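You operate a simulated robot arm through the tools that you are given. There is no shell and no other tool.

You run a simulated robot arm. Do the job below in one go: nothing can be reset, and whatever is moved stays where it is left.

JOB
Top up the bench tank to the red mark, then draw 100 ml into the bench beaker.
Fine: pour from the clear jug; jug and lid go back. Set down upright: clear jug.

It is judged by the outcome, as a careful person would: the job done as asked, and still so three seconds after it is handed in. It fails if anything else is knocked over, pushed out of place, dropped, spilled or broken. A push-on lid holds only when it is set on centred and level and pressed home; a screw cap is set on level and turned clockwise until tight.

ROBOT AND FRAMES
A 6-joint arm with a two-finger gripper, fixed in place. Base frame: the origin is on the floor under the middle of its stand, x ahead of it, y to its left, z up. Units: mm, rad, N and s.
It reaches about 1572 mm from its shoulder. Its first joint turns from -2.897 to 2.897 rad. Payload 2.45 kg.
Tool frame: the origin (TCP) lies between the finger pads and is the grasp point; the fingertips stand 20 mm ahead of it; z points along the fingers, y is the line along which they close. The gripper opens to 140 mm; its body begins 168 mm behind the TCP.
Orientation is told as [roll, pitch, yaw] about the base's x, y, z axes, in that order, counted from this pose: with the fingers straight down and closing along the base's y, the tool's x points along the base's -x, its y along +y and its z along -z.

CONTROLS
- The arm moves only by the tool servo_tool. Its argument "series" is a list of rows, each a list of 7 numbers: the shift along the base's x, y, z in units of 250 mm (1.0 is 250 mm), then the turn, a rotation vector about the base's x, y, z in units of 120 degrees (1.0 is 120 degrees), then the gripper command, from -1 (shut) to 1 (fully open), values between in proportion. In form: [[dx, dy, dz, wx, wy, wz, hand], ...]. A call has 1 to 20 rows; each row is the pose to reach, as a shift and turn from the pose commanded when the call began. A call with a number of a shift or a turn outside -1 to 1 is refused whole. A row lasts 0.2 s, in which the tool goes at most 50 mm and 0.15 rad; a call with a longer step from one row to the next is refused whole, and so is a gripper value outside its range. Where a pose cannot be reached the arm comes as near as it can. A force on the tool above 40 N (or 10 N above the force at the start of the call, whichever is more), or a blocked arm, ends the call early, and 0.2 s more pass. Each finger travels about 45 mm/s and halts on what it meets, pressing with about 32 N; the grip force reading is that of the motor and also rises with nothing between the fingers. The clock runs only during rows and for 0.2 s after the last one: add rows that repeat a pose to give the fingers time. The reply holds the time, the measured pose of the TCP, the force on the tool along the base axes, the opening and the grip force, in the units named above and with some noise, with the torque about the TCP (base axes, N m) and any sound that the robot's microphone picked up.
- Cameras (640 x 400 px; columns grow to the right, rows downward): "scene" is fixed at [400.5, 500.1, 1551.9]; the picture's right is [-0.37, -0.93, 0.00], its down [-0.33, 0.13, -0.94] and it looks along [0.87, -0.35, -0.35] (base axes); focal length 214 px, centre (320, 200). "wrist" rides on the gripper at [78, 11, -209] in the tool frame; the picture's right is [-0.14, 0.99, 0.00], its down [-0.92, -0.13, -0.37] and it looks along [-0.37, -0.05, 0.93] (tool axes); focal length 280 px, centre (320, 200). There is no depth. A picture from a camera that has moved, and an enlarged one, comes with that camera's place and axes in the base frame and with its lens.
- grab_frame(camera): a new picture of that camera. The clock stands still meanwhile.
- close_up(camera, box): a new picture of the part [left, top, right, bottom] of that camera's present view, enlarged. The clock stands still meanwhile.
- hand_in(): hands the job in; it is judged then, once.

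Nothing tells you positions but the pictures and the camera data. Unless the task says otherwise, let go and move clear before handing in.

The tools are called after ">>>" as a command line: name --pt "numbers of a row" for each row, then --argument value for the rest, lists and objects as JSON in quotes. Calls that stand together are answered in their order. servo_tool: Moves the arm, as the interface text tells. Its arguments: {"type":"object","properties":{"series":{"type":"array","items":{"type":"array","items":{"type":"number"}}}},"required":["series"]} The other tools are called the same way: grab_frame (camera) takes a picture; close_up (camera, box) takes an enlarged picture of a part of a camera's view; hand_in () hands the job in.

At the start:

```text
time: 0.0
tool_pos: [560.4, 80.7, 1512.6]
orientation: [0.0, -0.002, 0.001]
force: [-0.3, 0.5, 0.0]
wrist_torque: [0.04, -0.02, -0.01]
finger_gap: 139.9
grip_force: 0.1
```

scene: 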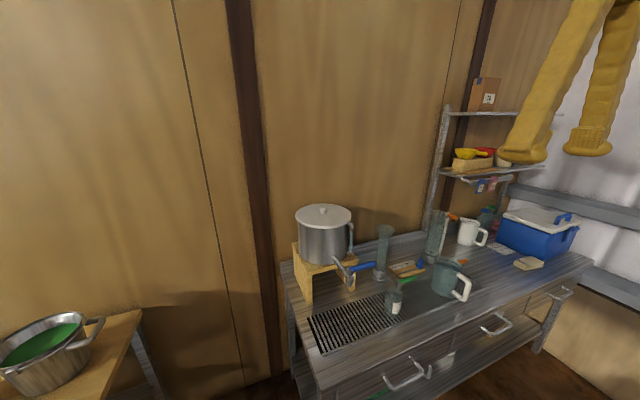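
wrist: 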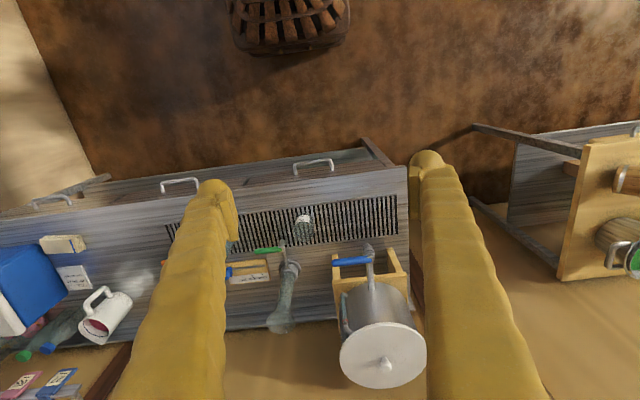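

I see a bench with a lidded steel tank on a wooden stand with a blue-handled tap, a drip tray, a small beaker, a clear jug and other items. I'll look closer before moving anything.

>>> close_up --camera "scene" --box '[270, 190, 430, 290]'

>>> close_up --camera "scene" --box '[360, 190, 520, 290]'

>>> close_up --camera "scene" --box '[280, 250, 440, 350]'

>>> close_up --camera "wrist" --box '[220, 200, 440, 400]'

>>> close_up --camera "scene" --box '[430, 60, 600, 280]'

```text
4.00 times, centred on (350, 240) of scene
camera zoom: at [400.5, 500.1, 1551.9], right [-0.37, -0.93, 0.0], down [-0.33, 0.13, -0.94], along [0.87, -0.35, -0.35], focal length 858 px, centre (200, 40)
```

zoom: 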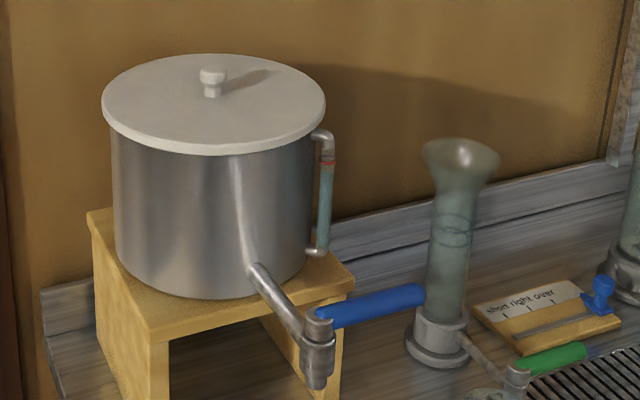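

```text
4.00 times, centred on (440, 240) of scene
camera zoom: at [400.5, 500.1, 1551.9], right [-0.37, -0.93, 0.0], down [-0.33, 0.13, -0.94], along [0.87, -0.35, -0.35], focal length 858 px, centre (-160, 40)
```

zoom: 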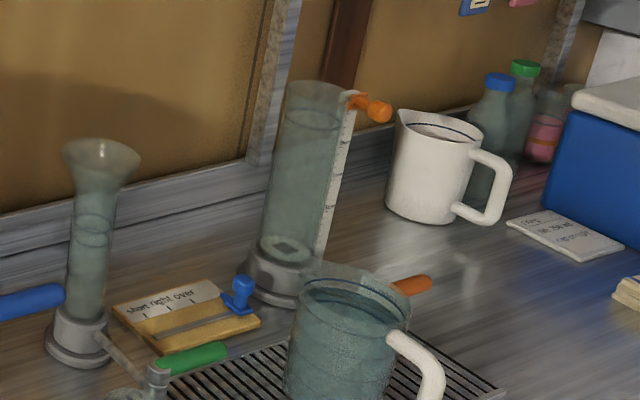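

```text
4.00 times, centred on (360, 300) of scene
camera zoom: at [400.5, 500.1, 1551.9], right [-0.37, -0.93, 0.0], down [-0.33, 0.13, -0.94], along [0.87, -0.35, -0.35], focal length 858 px, centre (160, -200)
```

zoom: 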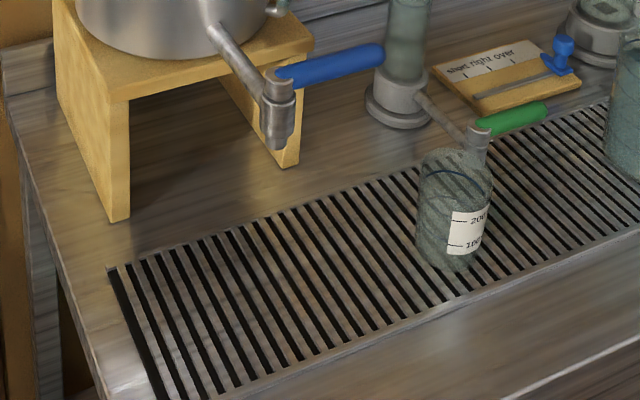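

```text
2.00 times, centred on (330, 300) of wrist
camera zoom: at [482.5, 91.8, 1721.2], right [0.14, 0.99, 0.0], down [0.92, -0.13, 0.37], along [0.37, -0.05, -0.93], focal length 561 px, centre (300, 0)
```

zoom: 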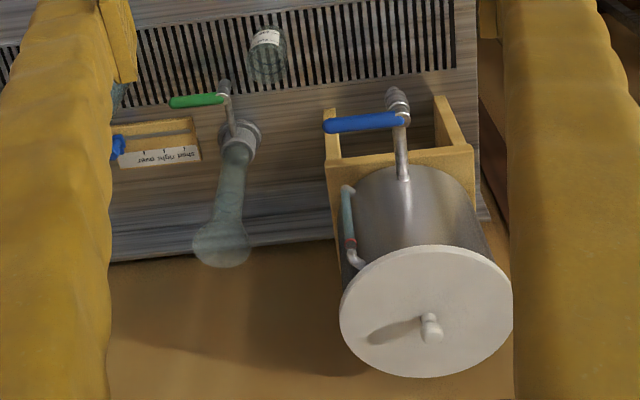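

```text
1.82 times, centred on (515, 170) of scene
camera zoom: at [400.5, 500.1, 1551.9], right [-0.37, -0.93, 0.0], down [-0.33, 0.13, -0.94], along [0.87, -0.35, -0.35], focal length 390 px, centre (-34, 254)
```

zoom: 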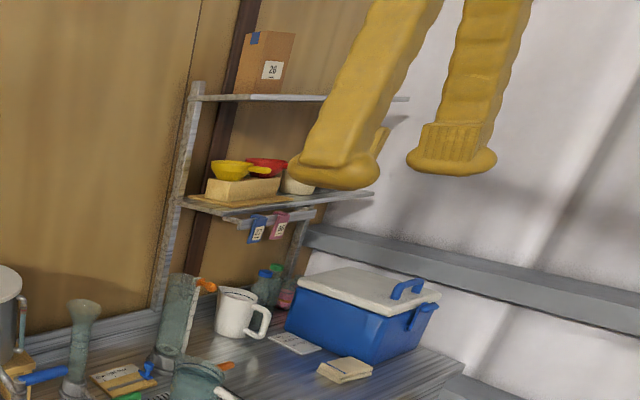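

I can make out the tank's sight tube with its red mark, the blue tap lever, a beaker marked 100/200, and a clear jug. There is also a note card and other vessels with taps; I'll zoom in more before moving.

>>> close_up --camera "scene" --box '[480, 230, 560, 280]'

>>> close_up --camera "scene" --box '[330, 210, 370, 260]'

>>> close_up --camera "scene" --box '[375, 265, 425, 325]'

>>> close_up --camera "scene" --box '[420, 200, 500, 310]'

>>> close_up --camera "wrist" --box '[0, 200, 160, 400]'

>>> close_up --camera "scene" --box '[0, 300, 160, 400]'

>>> close_up --camera "scene" --box '[370, 220, 430, 290]'

```text
8.00 times, centred on (520, 255) of scene
camera zoom: at [400.5, 500.1, 1551.9], right [-0.37, -0.93, 0.0], down [-0.33, 0.13, -0.94], along [0.87, -0.35, -0.35], focal length 1716 px, centre (-1280, -240)
```

zoom: 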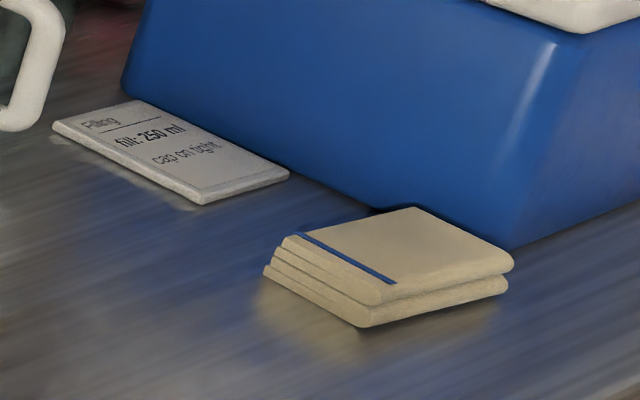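

```text
8.00 times, centred on (350, 235) of scene
camera zoom: at [400.5, 500.1, 1551.9], right [-0.37, -0.93, 0.0], down [-0.33, 0.13, -0.94], along [0.87, -0.35, -0.35], focal length 1716 px, centre (80, -80)
```

zoom: 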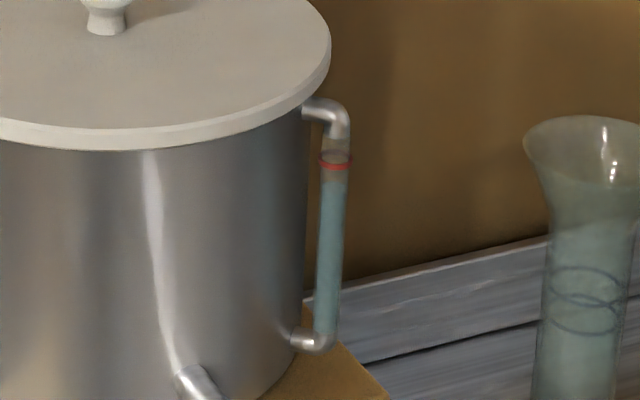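

```text
6.67 times, centred on (400, 295) of scene
camera zoom: at [400.5, 500.1, 1551.9], right [-0.37, -0.93, 0.0], down [-0.33, 0.13, -0.94], along [0.87, -0.35, -0.35], focal length 1430 px, centre (-213, -433)
```

zoom: 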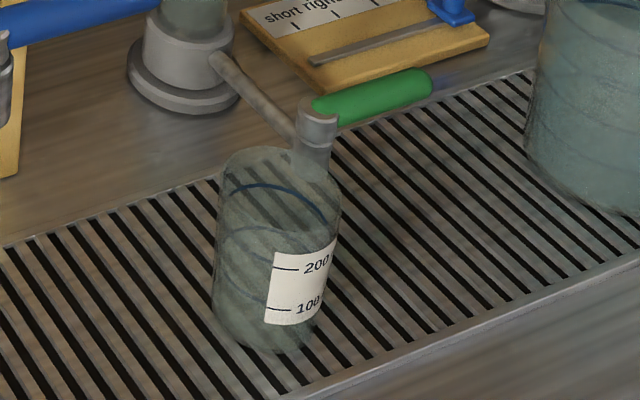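

```text
3.64 times, centred on (460, 255) of scene
camera zoom: at [400.5, 500.1, 1551.9], right [-0.37, -0.93, 0.0], down [-0.33, 0.13, -0.94], along [0.87, -0.35, -0.35], focal length 780 px, centre (-189, 0)
```

zoom: 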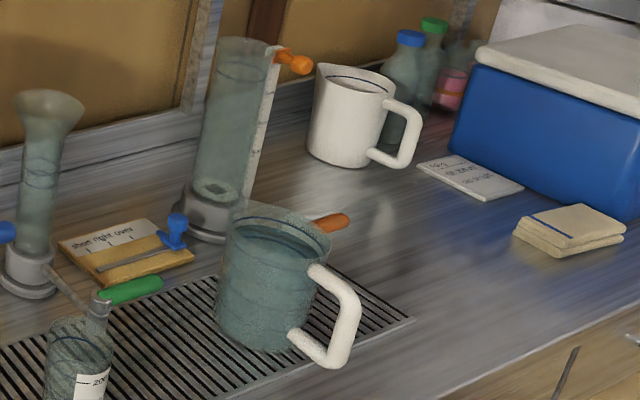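

```text
2.00 times, centred on (80, 300) of wrist
camera zoom: at [482.5, 91.8, 1721.2], right [0.14, 0.99, 0.0], down [0.92, -0.13, 0.37], along [0.37, -0.05, -0.93], focal length 561 px, centre (800, 0)
```

zoom: 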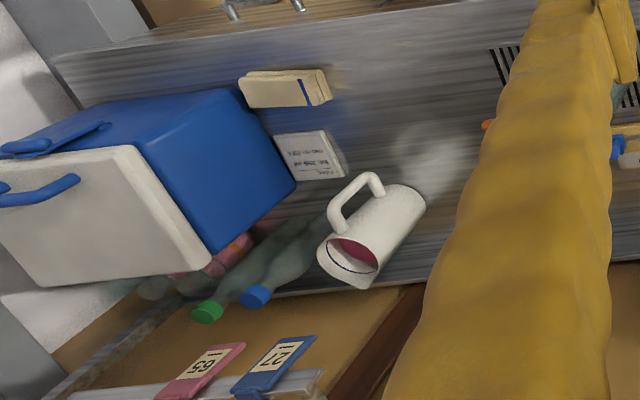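

```text
4.00 times, centred on (80, 350) of scene
camera zoom: at [400.5, 500.1, 1551.9], right [-0.37, -0.93, 0.0], down [-0.33, 0.13, -0.94], along [0.87, -0.35, -0.35], focal length 858 px, centre (1280, -400)
```

zoom: 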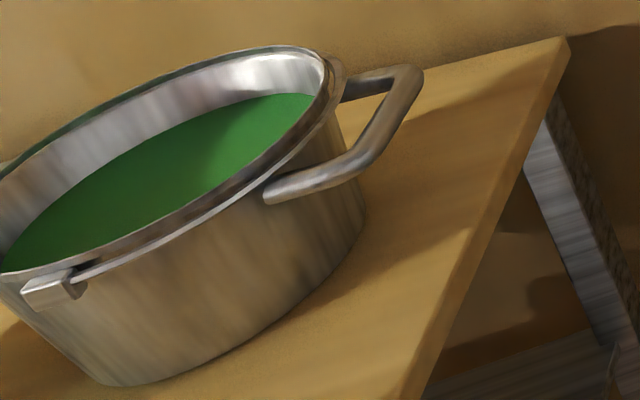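

```text
5.71 times, centred on (400, 255) of scene
camera zoom: at [400.5, 500.1, 1551.9], right [-0.37, -0.93, 0.0], down [-0.33, 0.13, -0.94], along [0.87, -0.35, -0.35], focal length 1226 px, centre (-137, -114)
```

zoom: 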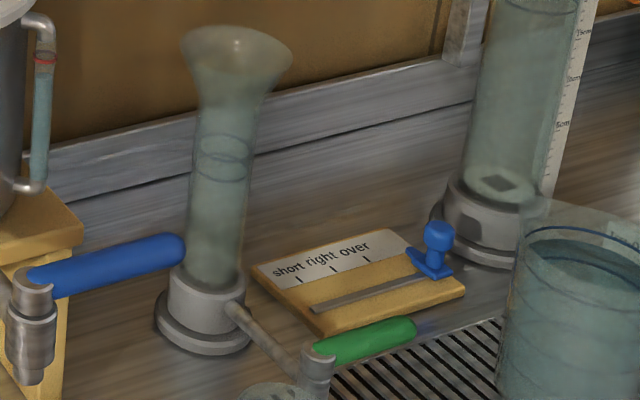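

The lid's knob triangulates to about (1185, 170, 1186) and the beaker to about (909, -28) on a bench near z 795. I'll move the wrist camera closer over the bench for a better survey, staying well above everything.

>>> servo_tool --pt "0.07 -0.09 -0.1 0 0 0 1" --pt "0.14 -0.18 -0.2 0 0 0 1" --pt "0.21 -0.27 -0.3 0 0 0 1" --pt "0.28 -0.36 -0.4 0 0 0 1" --pt "0.35 -0.45 -0.5 0 0 0 1" --pt "0.42 -0.54 -0.6 0 0 0 1" --pt "0.49 -0.63 -0.7 0 0 0 1" --pt "0.56 -0.72 -0.8 0 0 0 1"

>>> grab_frame --camera "wrist"

>>> grab_frame --camera "scene"

```text
time: 1.8
tool_pos: [701.5, -99.1, 1311.8]
orientation: [0.0, -0.003, 0.001]
force: [0.1, -0.4, 0.2]
wrist_torque: [0.03, -0.07, 0.02]
finger_gap: 140.2
grip_force: 0.1
```

```text
taken
camera wrist: at [622.7, -87.7, 1521.2], right [0.14, 0.99, 0.0], down [0.92, -0.13, 0.37], along [0.37, -0.05, -0.93], focal length 280 px, centre (320, 200)
```

wrist: 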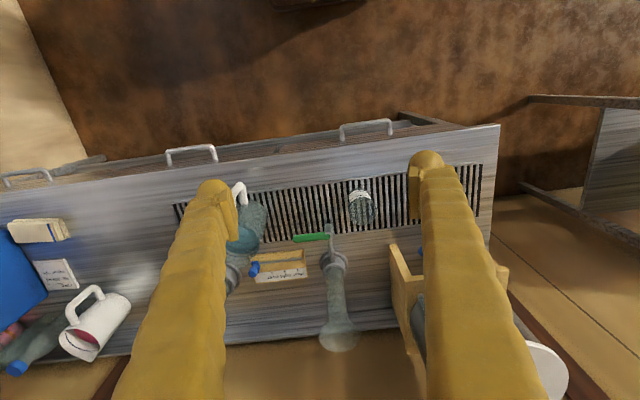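

```text
taken
```

scene: 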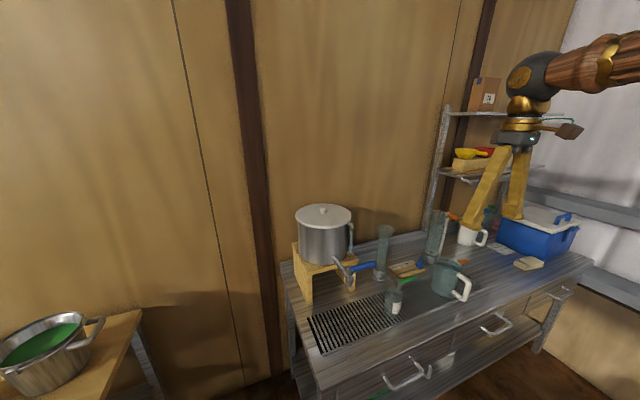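

The fingers hide the jug from here, so I'll shift the camera sideways to see the jug, then later the tank.

>>> servo_tool --pt "0 -0.15 0 0 0 0 1" --pt "0 -0.3 0 0 0 0 1" --pt "0 -0.45 0 0 0 0 1" --pt "0 -0.6 0 0 0 0 1"

>>> grab_frame --camera "wrist"

>>> close_up --camera "wrist" --box '[220, 160, 440, 300]'

```text
time: 2.8
tool_pos: [700.7, -249.1, 1311.4]
orientation: [0.0, -0.002, 0.003]
force: [-0.2, 0.0, 0.0]
wrist_torque: [0.0, -0.02, 0.02]
finger_gap: 140.2
grip_force: 0.0
```

```text
taken
camera wrist: at [622.8, -239.0, 1520.5], right [0.14, 0.99, 0.0], down [0.92, -0.13, 0.37], along [0.37, -0.05, -0.93], focal length 280 px, centre (320, 200)
```

wrist: 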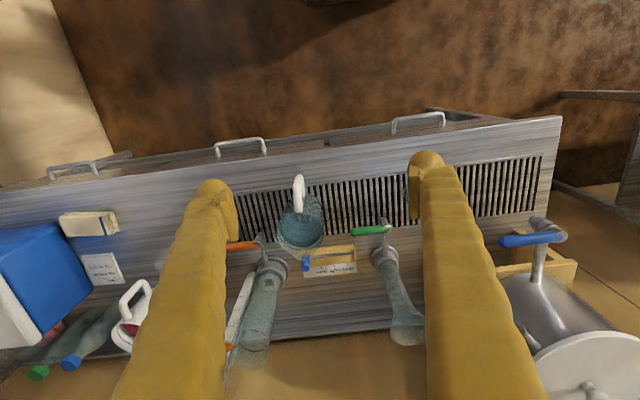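

```text
2.86 times, centred on (330, 230) of wrist
camera zoom: at [622.8, -239.0, 1520.5], right [0.14, 0.99, 0.0], down [0.92, -0.13, 0.37], along [0.37, -0.05, -0.93], focal length 801 px, centre (291, 114)
```

zoom: 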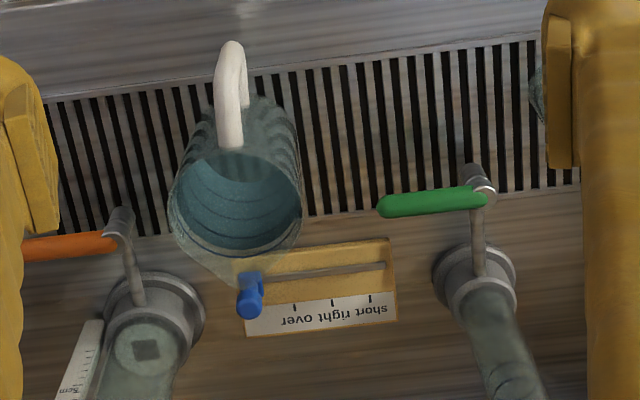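

The jug stands on the drip tray at about (920, -322), rim at z≈960, handle toward me and spout away; the tray spans most of the bench front. Next I look at the tank, its lid and tap from closer.

>>> servo_tool --pt "0.0 0.16 0.04 0 0 0 1" --pt "0.0 0.32 0.08 0 0 0 1" --pt "0.0 0.48 0.12 0 0 0 1" --pt "0.0 0.64 0.16 0 0 0 1" --pt "0.0 0.8 0.2 0 0 0 1" --pt "0.0 0.96 0.24 0 0 0 1"

>>> grab_frame --camera "wrist"

>>> close_up --camera "scene" --box '[335, 215, 365, 255]'

>>> close_up --camera "scene" --box '[325, 245, 405, 325]'

```text
time: 4.2
tool_pos: [700.6, -9.7, 1372.8]
orientation: [0.0, -0.002, 0.002]
force: [0.3, -0.6, 0.1]
wrist_torque: [-0.05, -0.01, 0.01]
finger_gap: 140.4
grip_force: 0.1
```

```text
taken
camera wrist: at [622.6, 0.9, 1580.8], right [0.14, 0.99, 0.0], down [0.92, -0.13, 0.37], along [0.37, -0.05, -0.93], focal length 280 px, centre (320, 200)
```

wrist: 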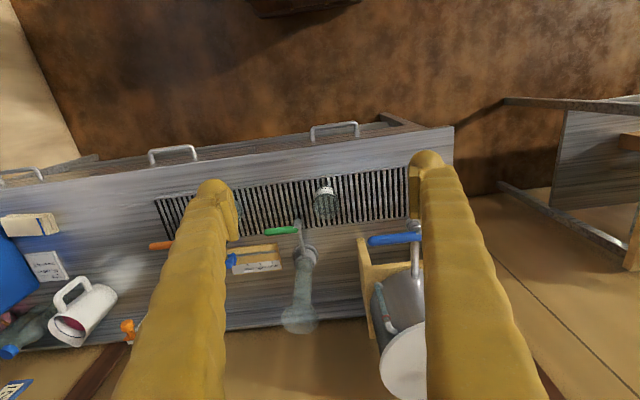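

```text
10.00 times, centred on (350, 235) of scene
camera zoom: at [400.5, 500.1, 1551.9], right [-0.37, -0.93, 0.0], down [-0.33, 0.13, -0.94], along [0.87, -0.35, -0.35], focal length 2145 px, centre (20, -150)
```

zoom: 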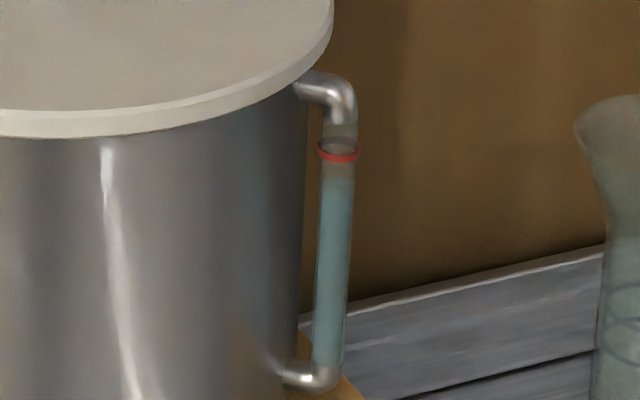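

```text
5.00 times, centred on (365, 285) of scene
camera zoom: at [400.5, 500.1, 1551.9], right [-0.37, -0.93, 0.0], down [-0.33, 0.13, -0.94], along [0.87, -0.35, -0.35], focal length 1072 px, centre (95, -225)
```

zoom: 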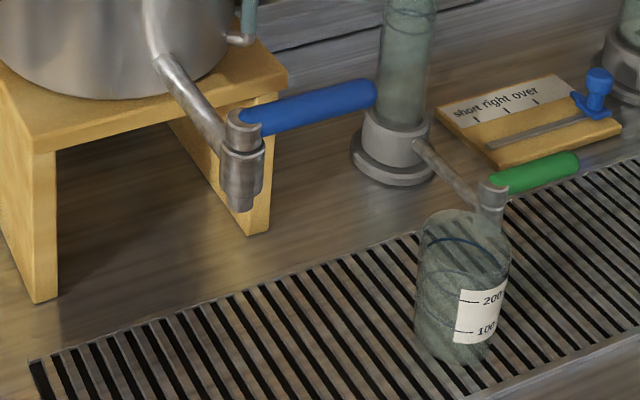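

The sight-tube level is roughly 9 mm below the red ring. I'll shift left to see the tank, lid and tap directly.

>>> servo_tool --pt "0.0 0.16 0.0 0 0 0 1" --pt "0.0 0.32 0.0 0 0 0 1" --pt "0.0 0.48 0.0 0 0 0 1" --pt "0.0 0.56 0.0 0 0 0 1"

>>> grab_frame --camera "wrist"

>>> close_up --camera "wrist" --box '[230, 150, 450, 290]'

>>> close_up --camera "wrist" --box '[230, 260, 450, 400]'

```text
time: 5.2
tool_pos: [699.6, 130.2, 1372.8]
orientation: [-0.001, -0.003, -0.002]
force: [0.2, 0.6, 0.3]
wrist_torque: [-0.04, 0.03, 0.03]
finger_gap: 139.8
grip_force: 0.0
```

```text
taken
camera wrist: at [622.1, 141.4, 1581.8], right [0.14, 0.99, 0.0], down [0.92, -0.13, 0.37], along [0.37, -0.05, -0.93], focal length 280 px, centre (320, 200)
```

wrist: 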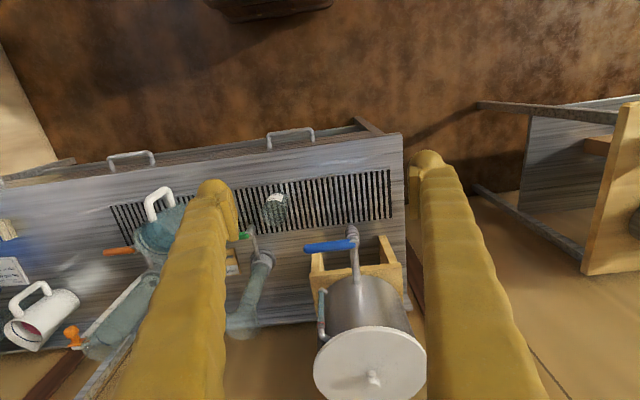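

```text
2.86 times, centred on (340, 220) of wrist
camera zoom: at [622.1, 141.4, 1581.8], right [0.14, 0.99, 0.0], down [0.92, -0.13, 0.37], along [0.37, -0.05, -0.93], focal length 801 px, centre (263, 143)
```

zoom: 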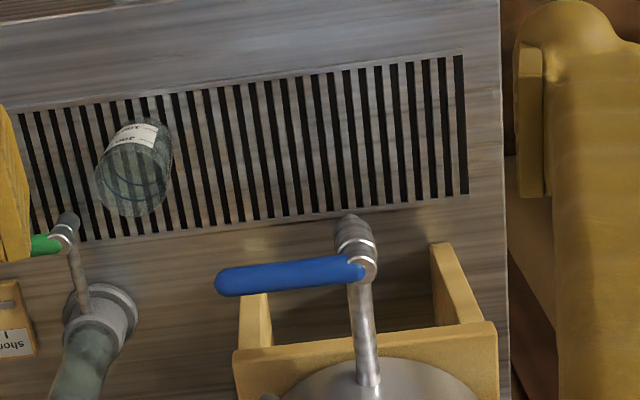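

```text
2.86 times, centred on (340, 330) of wrist
camera zoom: at [622.1, 141.4, 1581.8], right [0.14, 0.99, 0.0], down [0.92, -0.13, 0.37], along [0.37, -0.05, -0.93], focal length 801 px, centre (263, -171)
```

zoom: 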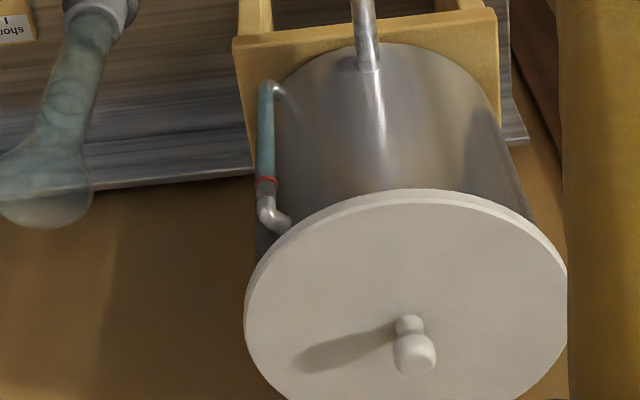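

Tap pivot is about (935, 173, 1066), nozzle about (937, 170, 985) over the tray, lever pointing toward -y; the lid is about 242 mm across, centred near (1190, 170). I'll move above the tank, staying high, to measure the knob accurately.

>>> servo_tool --pt "0.19 0.02 -0.02 0 0 0 1" --pt "0.38 0.04 -0.04 0 0 0 1" --pt "0.57 0.07 -0.06 0 0 0 1" --pt "0.76 0.1 -0.08 0 0 0 1" --pt "0.95 0.12 -0.1 0 0 0 1"

>>> servo_tool --pt "0.19 0.02 0 0 0 0 1" --pt "0.38 0.04 0 0 0 0 1" --pt "0.57 0.04 0 0 0 0 1" --pt "0.73 0.04 0 0 0 0 1"

>>> grab_frame --camera "wrist"

>>> grab_frame --camera "scene"

```text
time: 6.4
tool_pos: [937.4, 159.9, 1349.1]
orientation: [0.001, -0.004, 0.001]
force: [-1.5, -0.8, 0.8]
wrist_torque: [0.04, -0.14, 0.0]
finger_gap: 139.8
grip_force: 0.1
```

```text
time: 7.4
tool_pos: [1053.4, 159.8, 1309.9]
orientation: [0.0, -0.008, 0.002]
force: [-0.8, 1.0, 2.0]
wrist_torque: [-0.01, -0.17, -0.03]
finger_gap: 140.1
grip_force: 0.0
out of reach, approached as far as the arm can: row 2, 3, 4
```

```text
taken
camera wrist: at [974.2, 170.6, 1517.5], right [0.14, 0.99, 0.0], down [0.92, -0.13, 0.38], along [0.37, -0.05, -0.93], focal length 280 px, centre (320, 200)
```

wrist: 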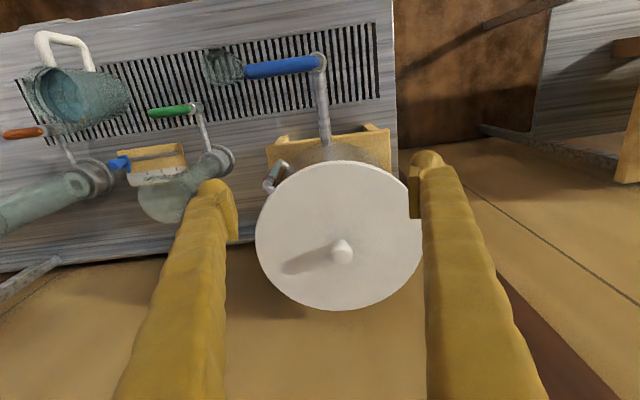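

```text
taken
```

scene: 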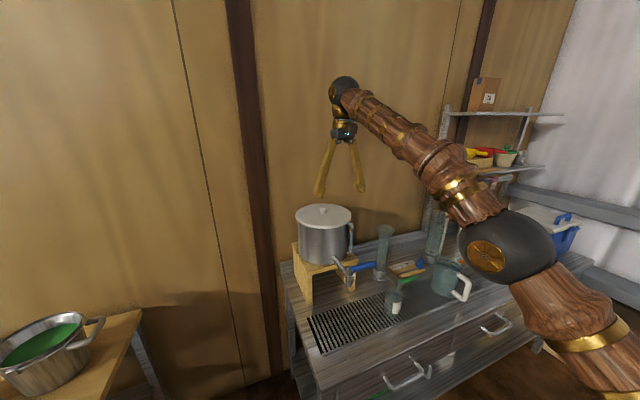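

The arm runs out of reach with fingers straight down here, so for the lid I'll have to tilt the fingers forward. First I'll zoom in from this vantage on the lid, knob and surroundings.

>>> close_up --camera "wrist" --box '[240, 130, 440, 320]'

>>> close_up --camera "scene" --box '[290, 195, 360, 240]'

>>> close_up --camera "wrist" --box '[0, 20, 240, 230]'

```text
2.11 times, centred on (340, 225) of wrist
camera zoom: at [974.2, 170.6, 1517.5], right [0.14, 0.99, 0.0], down [0.92, -0.13, 0.38], along [0.37, -0.05, -0.93], focal length 590 px, centre (278, 147)
```

zoom: 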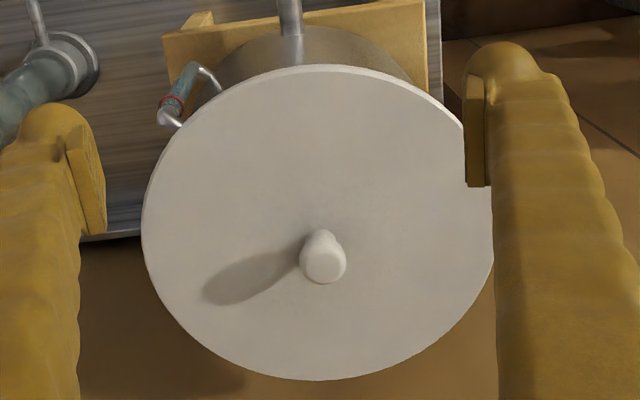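

```text
8.89 times, centred on (325, 218) of scene
camera zoom: at [400.5, 500.1, 1551.9], right [-0.37, -0.93, 0.0], down [-0.33, 0.13, -0.94], along [0.87, -0.35, -0.35], focal length 1906 px, centre (276, 44)
```

zoom: 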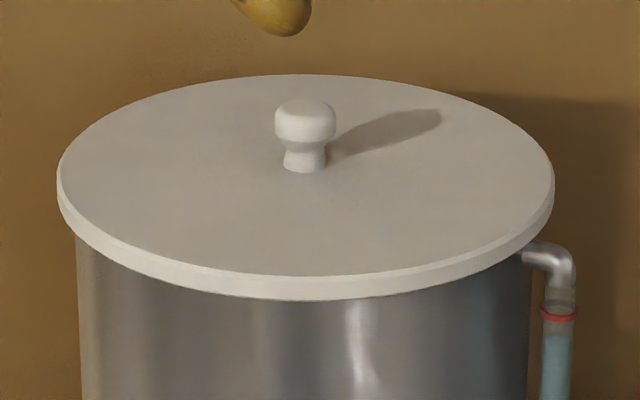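

```text
1.90 times, centred on (120, 125) of wrist
camera zoom: at [974.2, 170.6, 1517.5], right [0.14, 0.99, 0.0], down [0.92, -0.13, 0.38], along [0.37, -0.05, -0.93], focal length 534 px, centre (701, 343)
```

zoom: 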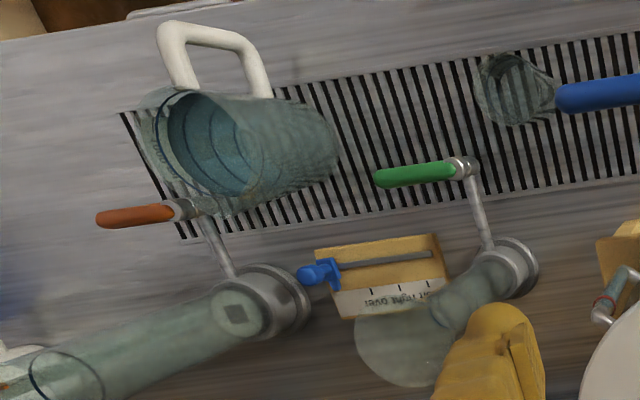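

The lid top is at z≈1165 with a knob about 31 mm high (30 mm cap, 20 mm neck), centred near (1190, 169). I'll check the finger shape from the scene camera before planning the tilted approach.

>>> close_up --camera "scene" --box '[300, 70, 400, 210]'

>>> close_up --camera "wrist" --box '[380, 130, 480, 230]'

```text
2.86 times, centred on (350, 140) of scene
camera zoom: at [400.5, 500.1, 1551.9], right [-0.37, -0.93, 0.0], down [-0.33, 0.13, -0.94], along [0.87, -0.35, -0.35], focal length 613 px, centre (234, 371)
```

zoom: 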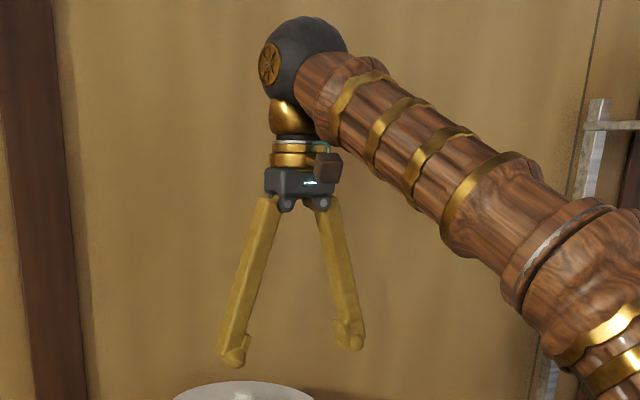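

```text
4.00 times, centred on (430, 180) of wrist
camera zoom: at [974.2, 170.6, 1517.5], right [0.14, 0.99, 0.0], down [0.92, -0.13, 0.38], along [0.37, -0.05, -0.93], focal length 1122 px, centre (-120, 280)
```

zoom: 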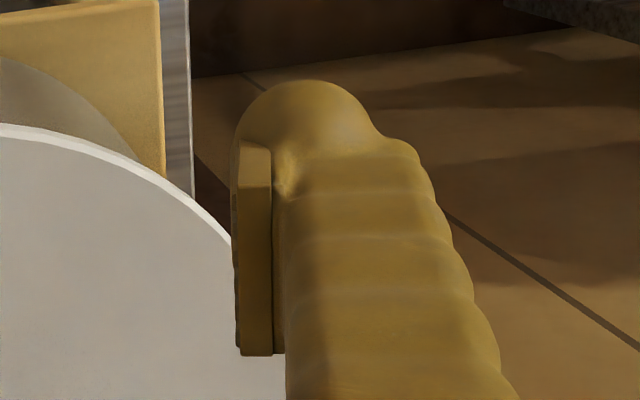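

The fingers are slim at the tips with flat pads. I'll back off into reach while tilting the fingers forward 45°, then check the actual pose.

>>> servo_tool --pt "-0.1 0 0.02 0 0 0 1" --pt "-0.2 0 0.04 0 -0.06 0 1" --pt "-0.3 0 0.06 0 -0.12 0 1" --pt "-0.4 0 0.08 0 -0.18 0 1" --pt "-0.5 0 0.08 0 -0.24 0 1" --pt "-0.6 0 0.08 0 -0.3 0 1" --pt "-0.6 0 0.08 0 -0.36 0 1" --pt "-0.6 0 0.08 0 -0.375 0 1"

>>> grab_frame --camera "wrist"

>>> grab_frame --camera "scene"

```text
time: 9.2
tool_pos: [901.4, 162.1, 1328.6]
orientation: [0.002, -0.788, 0.002]
force: [0.6, -0.3, 0.3]
wrist_torque: [0.01, -0.02, 0.0]
finger_gap: 140.0
grip_force: 0.1
```

```text
taken
camera wrist: at [698.9, 172.6, 1419.8], right [0.1, 0.99, 0.1], down [0.39, -0.13, 0.91], along [0.92, -0.05, -0.4], focal length 280 px, centre (320, 200)
```

wrist: 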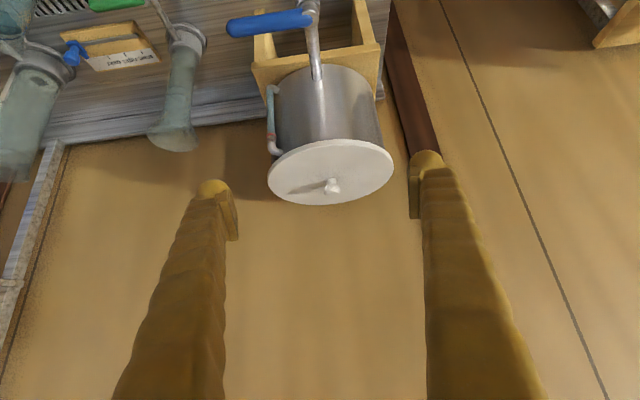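

```text
taken
```

scene: 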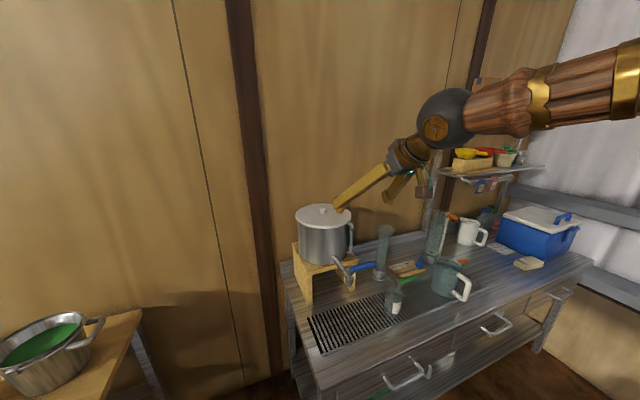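

Pose control is good: fingers now at 45° forward. Knob re-measures at about (1187, 170, 1187); I move to a standoff 120 mm back along the finger line and re-check.

>>> servo_tool --pt "0.16 0.006 -0.038 0 0 0 1" --pt "0.32 0.012 -0.076 0 0 0 1" --pt "0.48 0.02 -0.115 0 0 0 1" --pt "0.64 0.026 -0.155 0 0 0 1" --pt "0.806 0.032 -0.194 0 0 0 1" --pt "0.806 0.032 -0.194 0 0 0 1"

>>> grab_frame --camera "wrist"

>>> close_up --camera "scene" --box '[280, 150, 400, 240]'

```text
time: 10.6
tool_pos: [1103.6, 169.2, 1279.1]
orientation: [-0.001, -0.787, 0.003]
force: [0.6, -0.3, 0.1]
wrist_torque: [-0.01, 0.02, -0.02]
finger_gap: 140.0
grip_force: 0.1
```

```text
taken
camera wrist: at [901.0, 180.9, 1371.1], right [0.1, 0.99, 0.1], down [0.39, -0.13, 0.91], along [0.92, -0.05, -0.4], focal length 280 px, centre (320, 200)
```

wrist: 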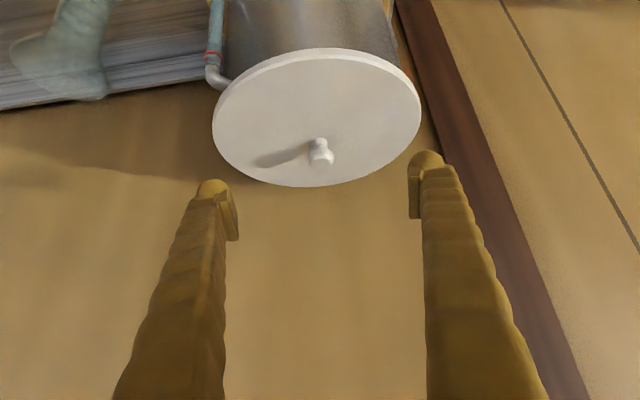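

```text
4.44 times, centred on (340, 195) of scene
camera zoom: at [400.5, 500.1, 1551.9], right [-0.37, -0.93, 0.0], down [-0.33, 0.13, -0.94], along [0.87, -0.35, -0.35], focal length 953 px, centre (231, 222)
```

zoom: 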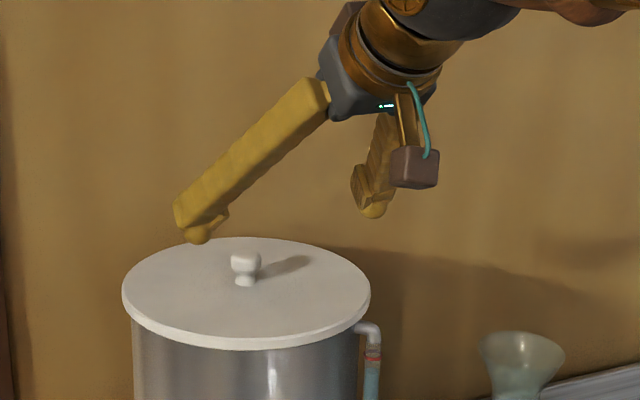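

I see the knob roughly 120 mm straight ahead of the fingers, but the fingertips have rounded bulbs on their lower side; I'll inspect them to keep clear of the lid surface.

>>> close_up --camera "scene" --box '[315, 160, 375, 205]'

>>> close_up --camera "wrist" --box '[280, 110, 360, 190]'

```text
8.89 times, centred on (345, 182) of scene
camera zoom: at [400.5, 500.1, 1551.9], right [-0.37, -0.93, 0.0], down [-0.33, 0.13, -0.94], along [0.87, -0.35, -0.35], focal length 1906 px, centre (98, 356)
```

zoom: 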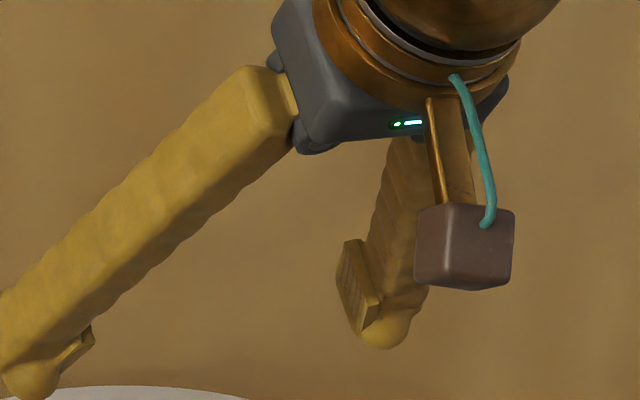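

```text
5.00 times, centred on (320, 150) of wrist
camera zoom: at [901.0, 180.9, 1371.1], right [0.1, 0.99, 0.1], down [0.39, -0.13, 0.91], along [0.92, -0.05, -0.4], focal length 1402 px, centre (320, 450)
```

zoom: 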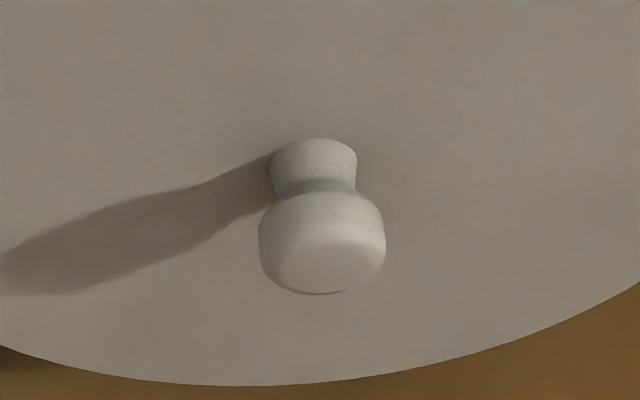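

The cap centre refines to about (1190, 169.7, 1191). I'll slide in along the finger line to just short of the lid surface, then check before closing.

>>> servo_tool --pt "0.07 0.0 -0.07 0 0 0 1" --pt "0.14 0.001 -0.14 0 0 0 1" --pt "0.2 0.002 -0.2 0 0 0 1" --pt "0.25 0.002 -0.245 0 0 0 1" --pt "0.29 0.002 -0.285 0 0 0 1" --pt "0.325 0.002 -0.32 0 0 0 1" --pt "0.325 0.002 -0.32 0 0 0 1"

>>> grab_frame --camera "wrist"

>>> close_up --camera "scene" --box '[290, 180, 360, 230]'

```text
time: 12.2
tool_pos: [1185.1, 170.3, 1199.5]
orientation: [0.0, -0.79, 0.002]
force: [-0.3, 0.8, 0.5]
wrist_torque: [-0.01, 0.02, 0.0]
finger_gap: 139.8
grip_force: 0.0
```

```text
taken
camera wrist: at [982.1, 181.6, 1291.6], right [0.1, 0.99, 0.1], down [0.39, -0.13, 0.91], along [0.92, -0.05, -0.4], focal length 280 px, centre (320, 200)
```

wrist: 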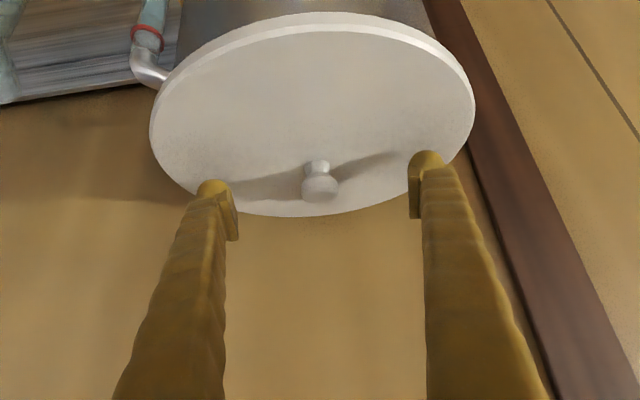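

```text
8.00 times, centred on (325, 205) of scene
camera zoom: at [400.5, 500.1, 1551.9], right [-0.37, -0.93, 0.0], down [-0.33, 0.13, -0.94], along [0.87, -0.35, -0.35], focal length 1716 px, centre (280, 160)
```

zoom: 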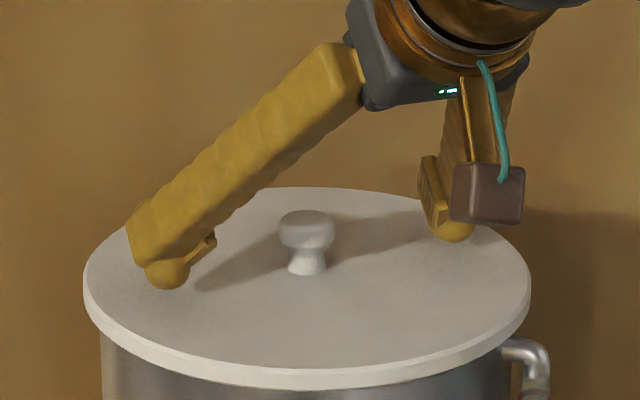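

The knob sits between the pads, about 15 mm ahead of the TCP. I nudge 4 mm further in and 2 mm down, then close on the cap.

>>> servo_tool --pt "0.016 -0.002 -0.008 0 0 0 1" --pt "0.016 -0.002 -0.008 0 0 0 0.5" --pt "0.016 -0.002 -0.008 0 0 0 0" --pt "0.016 -0.002 -0.008 0 0 0 -0.4" --pt "0.016 -0.002 -0.008 0 0 0 -0.7" --pt "0.016 -0.002 -0.008 0 0 0 -1" --pt "0.016 -0.002 -0.008 0 0 0 -1" --pt "0.016 -0.002 -0.008 0 0 0 -1" --pt "0.016 -0.002 -0.008 0 0 0 -1" --pt "0.016 -0.002 -0.008 0 0 0 -1"

>>> grab_frame --camera "wrist"

>>> close_up --camera "scene" --box '[290, 180, 360, 230]'

```text
time: 14.4
tool_pos: [1188.0, 168.9, 1198.7]
orientation: [0.001, -0.789, 0.0]
force: [1.8, -1.7, 9.2]
wrist_torque: [-0.02, 0.0, 0.01]
finger_gap: 26.2
grip_force: 31.8
```

```text
taken
camera wrist: at [986.3, 181.0, 1289.8], right [0.1, 0.99, 0.1], down [0.39, -0.13, 0.91], along [0.92, -0.05, -0.4], focal length 280 px, centre (320, 200)
```

wrist: 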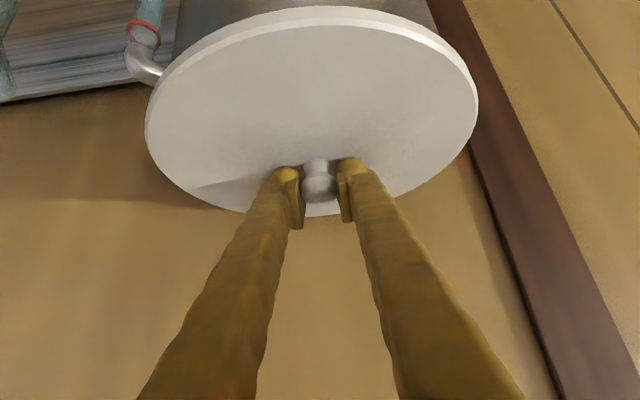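

```text
8.00 times, centred on (325, 205) of scene
camera zoom: at [400.5, 500.1, 1551.9], right [-0.37, -0.93, 0.0], down [-0.33, 0.13, -0.94], along [0.87, -0.35, -0.35], focal length 1716 px, centre (280, 160)
```

zoom: 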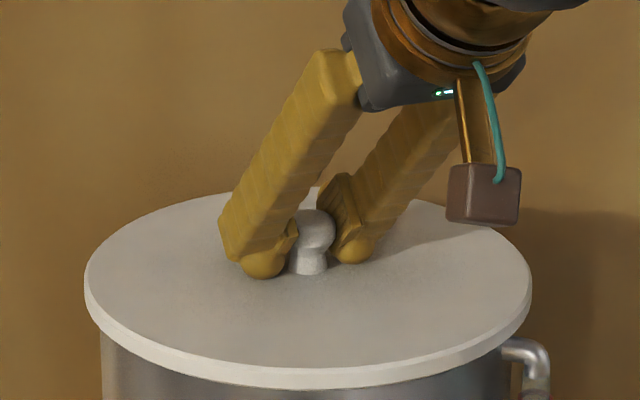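

The fingers closed at 26 mm gap with a slight upward force. I'll look closely at the grip before lifting.

>>> close_up --camera "wrist" --box '[270, 140, 370, 240]'

>>> close_up --camera "scene" --box '[310, 195, 340, 218]'

```text
4.00 times, centred on (320, 190) of wrist
camera zoom: at [986.3, 181.0, 1289.8], right [0.1, 0.99, 0.1], down [0.39, -0.13, 0.91], along [0.92, -0.05, -0.4], focal length 1122 px, centre (320, 240)
```

zoom: 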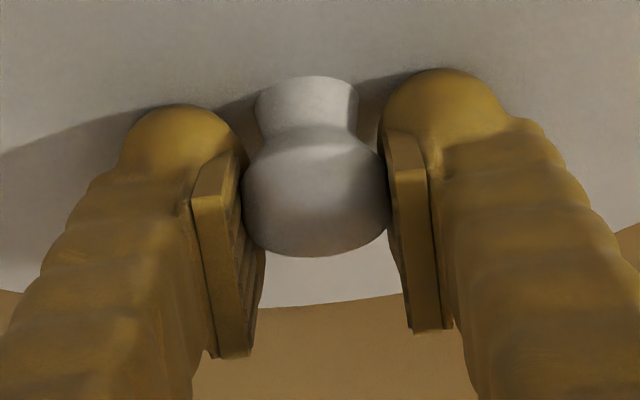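

```text
16.00 times, centred on (325, 206) of scene
camera zoom: at [400.5, 500.1, 1551.9], right [-0.37, -0.93, 0.0], down [-0.33, 0.13, -0.94], along [0.87, -0.35, -0.35], focal length 3432 px, centre (240, 96)
```

zoom: 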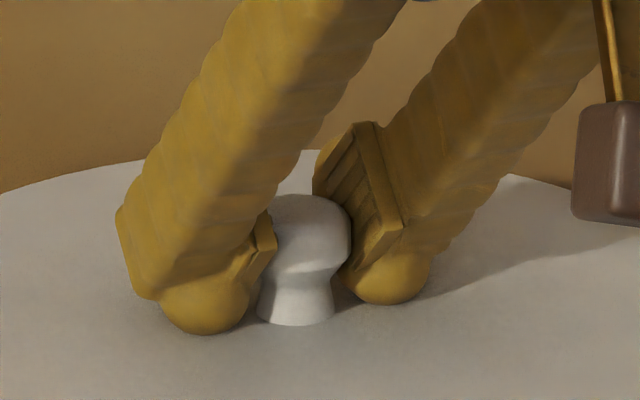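

The pads hold the cap and the bulbs sit on or just above the lid. I'll lift slowly by a small amount and check that the lid comes along level.

>>> servo_tool --pt "0 0 0.012 0 0 0 -1" --pt "0 0 0.024 0 0 0 -1" --pt "0 0 0.036 0 0 0 -1" --pt "0 0 0.048 0 0 0 -1" --pt "0 0 0.06 0 0 0 -1" --pt "0 0 0.06 0 0 0 -1"

>>> grab_frame --camera "wrist"

>>> close_up --camera "scene" --box '[280, 180, 370, 240]'

```text
time: 15.8
tool_pos: [1188.3, 169.5, 1211.7]
orientation: [-0.001, -0.789, 0.0]
force: [-0.2, 0.4, -1.5]
wrist_torque: [0.0, 0.0, 0.0]
finger_gap: 25.8
grip_force: 32.0
```

```text
taken
camera wrist: at [986.4, 180.9, 1304.2], right [0.1, 0.99, 0.1], down [0.39, -0.13, 0.91], along [0.92, -0.05, -0.4], focal length 280 px, centre (320, 200)
```

wrist: 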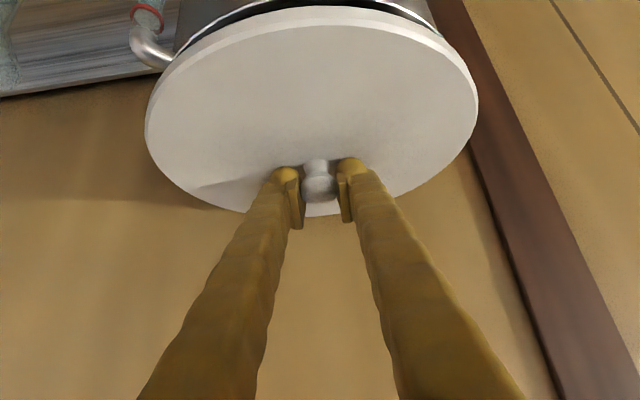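

```text
6.67 times, centred on (325, 210) of scene
camera zoom: at [400.5, 500.1, 1551.9], right [-0.37, -0.93, 0.0], down [-0.33, 0.13, -0.94], along [0.87, -0.35, -0.35], focal length 1430 px, centre (287, 133)
```

zoom: 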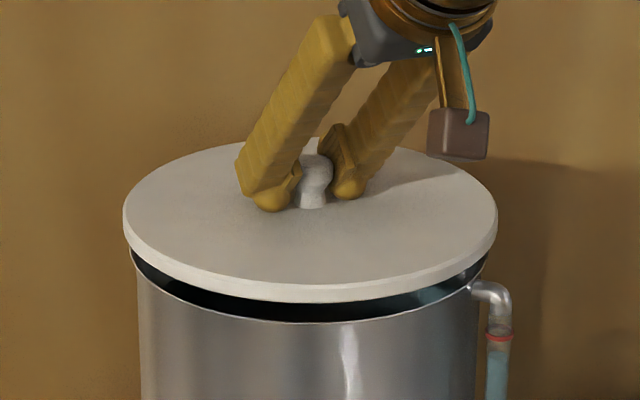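

The lid lifts level and cleanly. I'll raise it high, bring it back toward me, and carry it to the clear bench area to the right of the jug (about x 905, y -670), keeping clear of the shelf.

>>> servo_tool --pt "0 0 0.06 0 0 0 -1" --pt "0 0 0.16 0 0 0 -1" --pt "0 0 0.28 0 0 0 -1" --pt "0 0 0.4 0 0 0 -1" --pt "-0.06 0 0.46 0 0 0 -1" --pt "-0.16 0 0.48 0 0 0 -1" --pt "-0.28 0 0.48 0 0 0 -1" --pt "-0.4 0 0.48 0 0 0 -1" --pt "-0.52 0 0.48 0 0 0 -1" --pt "-0.64 0 0.48 0 0 0 -1" --pt "-0.76 0 0.48 0 0 0 -1" --pt "-0.88 0 0.48 0 0 0 -1" --pt "-0.96 0 0.48 0 0 0 -1" --pt "-1.0 0 0.48 0 0 0 -1" --pt "-1.0 0 0.48 0 0 0 -1"

>>> grab_frame --camera "wrist"

>>> grab_frame --camera "scene"

```text
time: 19.0
tool_pos: [938.9, 169.6, 1333.3]
orientation: [-0.001, -0.788, 0.0]
force: [0.0, 0.0, -1.3]
wrist_torque: [0.02, 0.01, 0.0]
finger_gap: 25.8
grip_force: 32.2
```

```text
taken
camera wrist: at [736.2, 181.1, 1424.4], right [0.1, 0.99, 0.1], down [0.39, -0.13, 0.91], along [0.92, -0.05, -0.4], focal length 280 px, centre (320, 200)
```

wrist: 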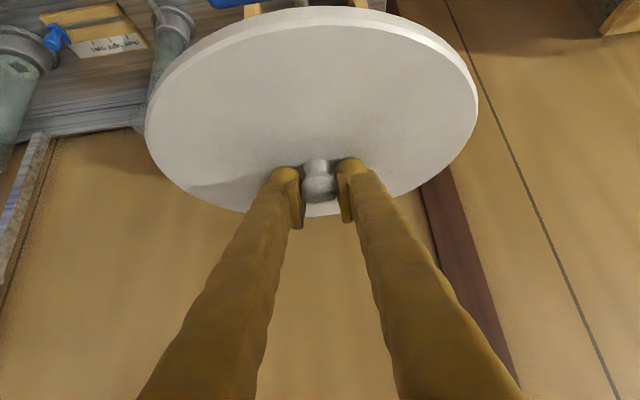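

```text
taken
```

scene: 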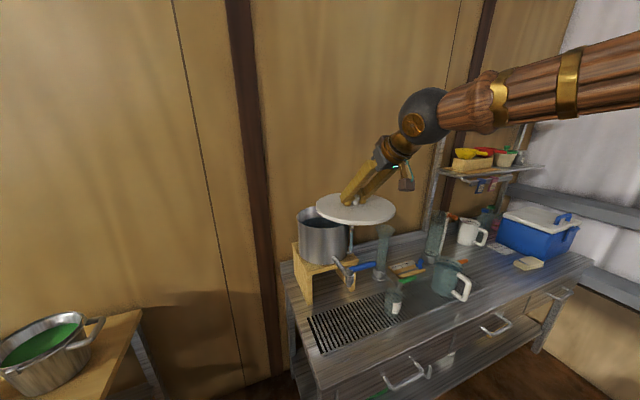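

The lid hangs level. I'll carry it sideways to the right at a safe height with x pulled in, away from the shelf.

>>> servo_tool --pt "-0.04 -0.06 0 0 0 0 -1" --pt "-0.08 -0.18 0 0 0 0 -1" --pt "-0.13 -0.32 0 0 0 0 -1" --pt "-0.18 -0.46 -0.02 0 0 0 -1" --pt "-0.23 -0.6 -0.04 0 0 0 -1" --pt "-0.28 -0.74 -0.06 0 0 0 -1" --pt "-0.32 -0.88 -0.08 0 0 0 -1" --pt "-0.32 -1.0 -0.1 0 0 0 -1"

>>> servo_tool --pt "0 -0.14 -0.02 0 0 0 -1" --pt "0 -0.28 -0.04 0 0 0 -1" --pt "0 -0.42 -0.06 0 0 0 -1" --pt "0 -0.56 -0.08 0 0 0 -1" --pt "0 -0.7 -0.1 0 0 0 -1" --pt "0 -0.84 -0.12 0 0 0 -1" --pt "0 -1.0 -0.14 0 0 0 -1"

>>> servo_tool --pt "0 -0.14 0 0 0 0 -1" --pt "0 -0.28 0 0 0 0 -1" --pt "0 -0.42 0 0 0 0 -1" --pt "0 -0.56 0 0 0 0 -1" --pt "0 -0.7 0 0 0 0 -1" --pt "0 -0.84 0 0 0 0 -1" --pt "0 -0.94 0 0 0 0 -1" --pt "0 -1.0 0 0 0 0 -1"

>>> grab_frame --camera "wrist"

>>> grab_frame --camera "scene"

```text
time: 20.8
tool_pos: [860.2, -80.9, 1307.7]
orientation: [-0.001, -0.786, 0.002]
force: [0.1, 0.1, -1.6]
wrist_torque: [0.02, 0.01, 0.02]
finger_gap: 25.9
grip_force: 31.8
```

```text
time: 22.4
tool_pos: [859.3, -328.8, 1274.0]
orientation: [0.001, -0.788, 0.0]
force: [-1.3, 0.3, -0.9]
wrist_torque: [0.01, -0.03, -0.06]
finger_gap: 25.9
grip_force: 32.2
```

```text
time: 24.2
tool_pos: [858.7, -580.6, 1272.1]
orientation: [-0.001, -0.788, 0.0]
force: [0.6, 0.2, -1.2]
wrist_torque: [0.03, -0.01, -0.01]
finger_gap: 26.2
grip_force: 32.2
```

```text
taken
camera wrist: at [656.1, -569.5, 1364.7], right [0.1, 0.99, 0.1], down [0.39, -0.13, 0.91], along [0.92, -0.05, -0.4], focal length 280 px, centre (320, 200)
```

wrist: 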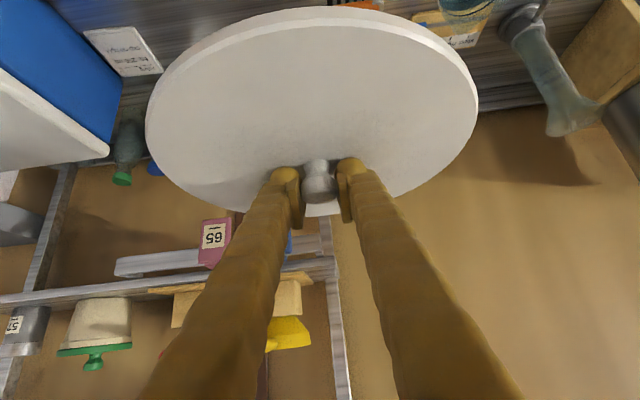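

```text
taken
```

scene: 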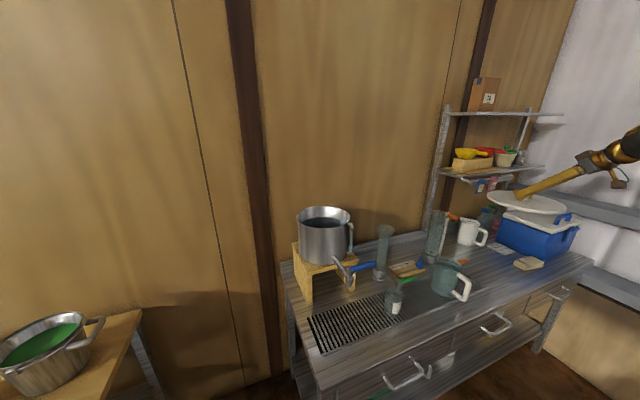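

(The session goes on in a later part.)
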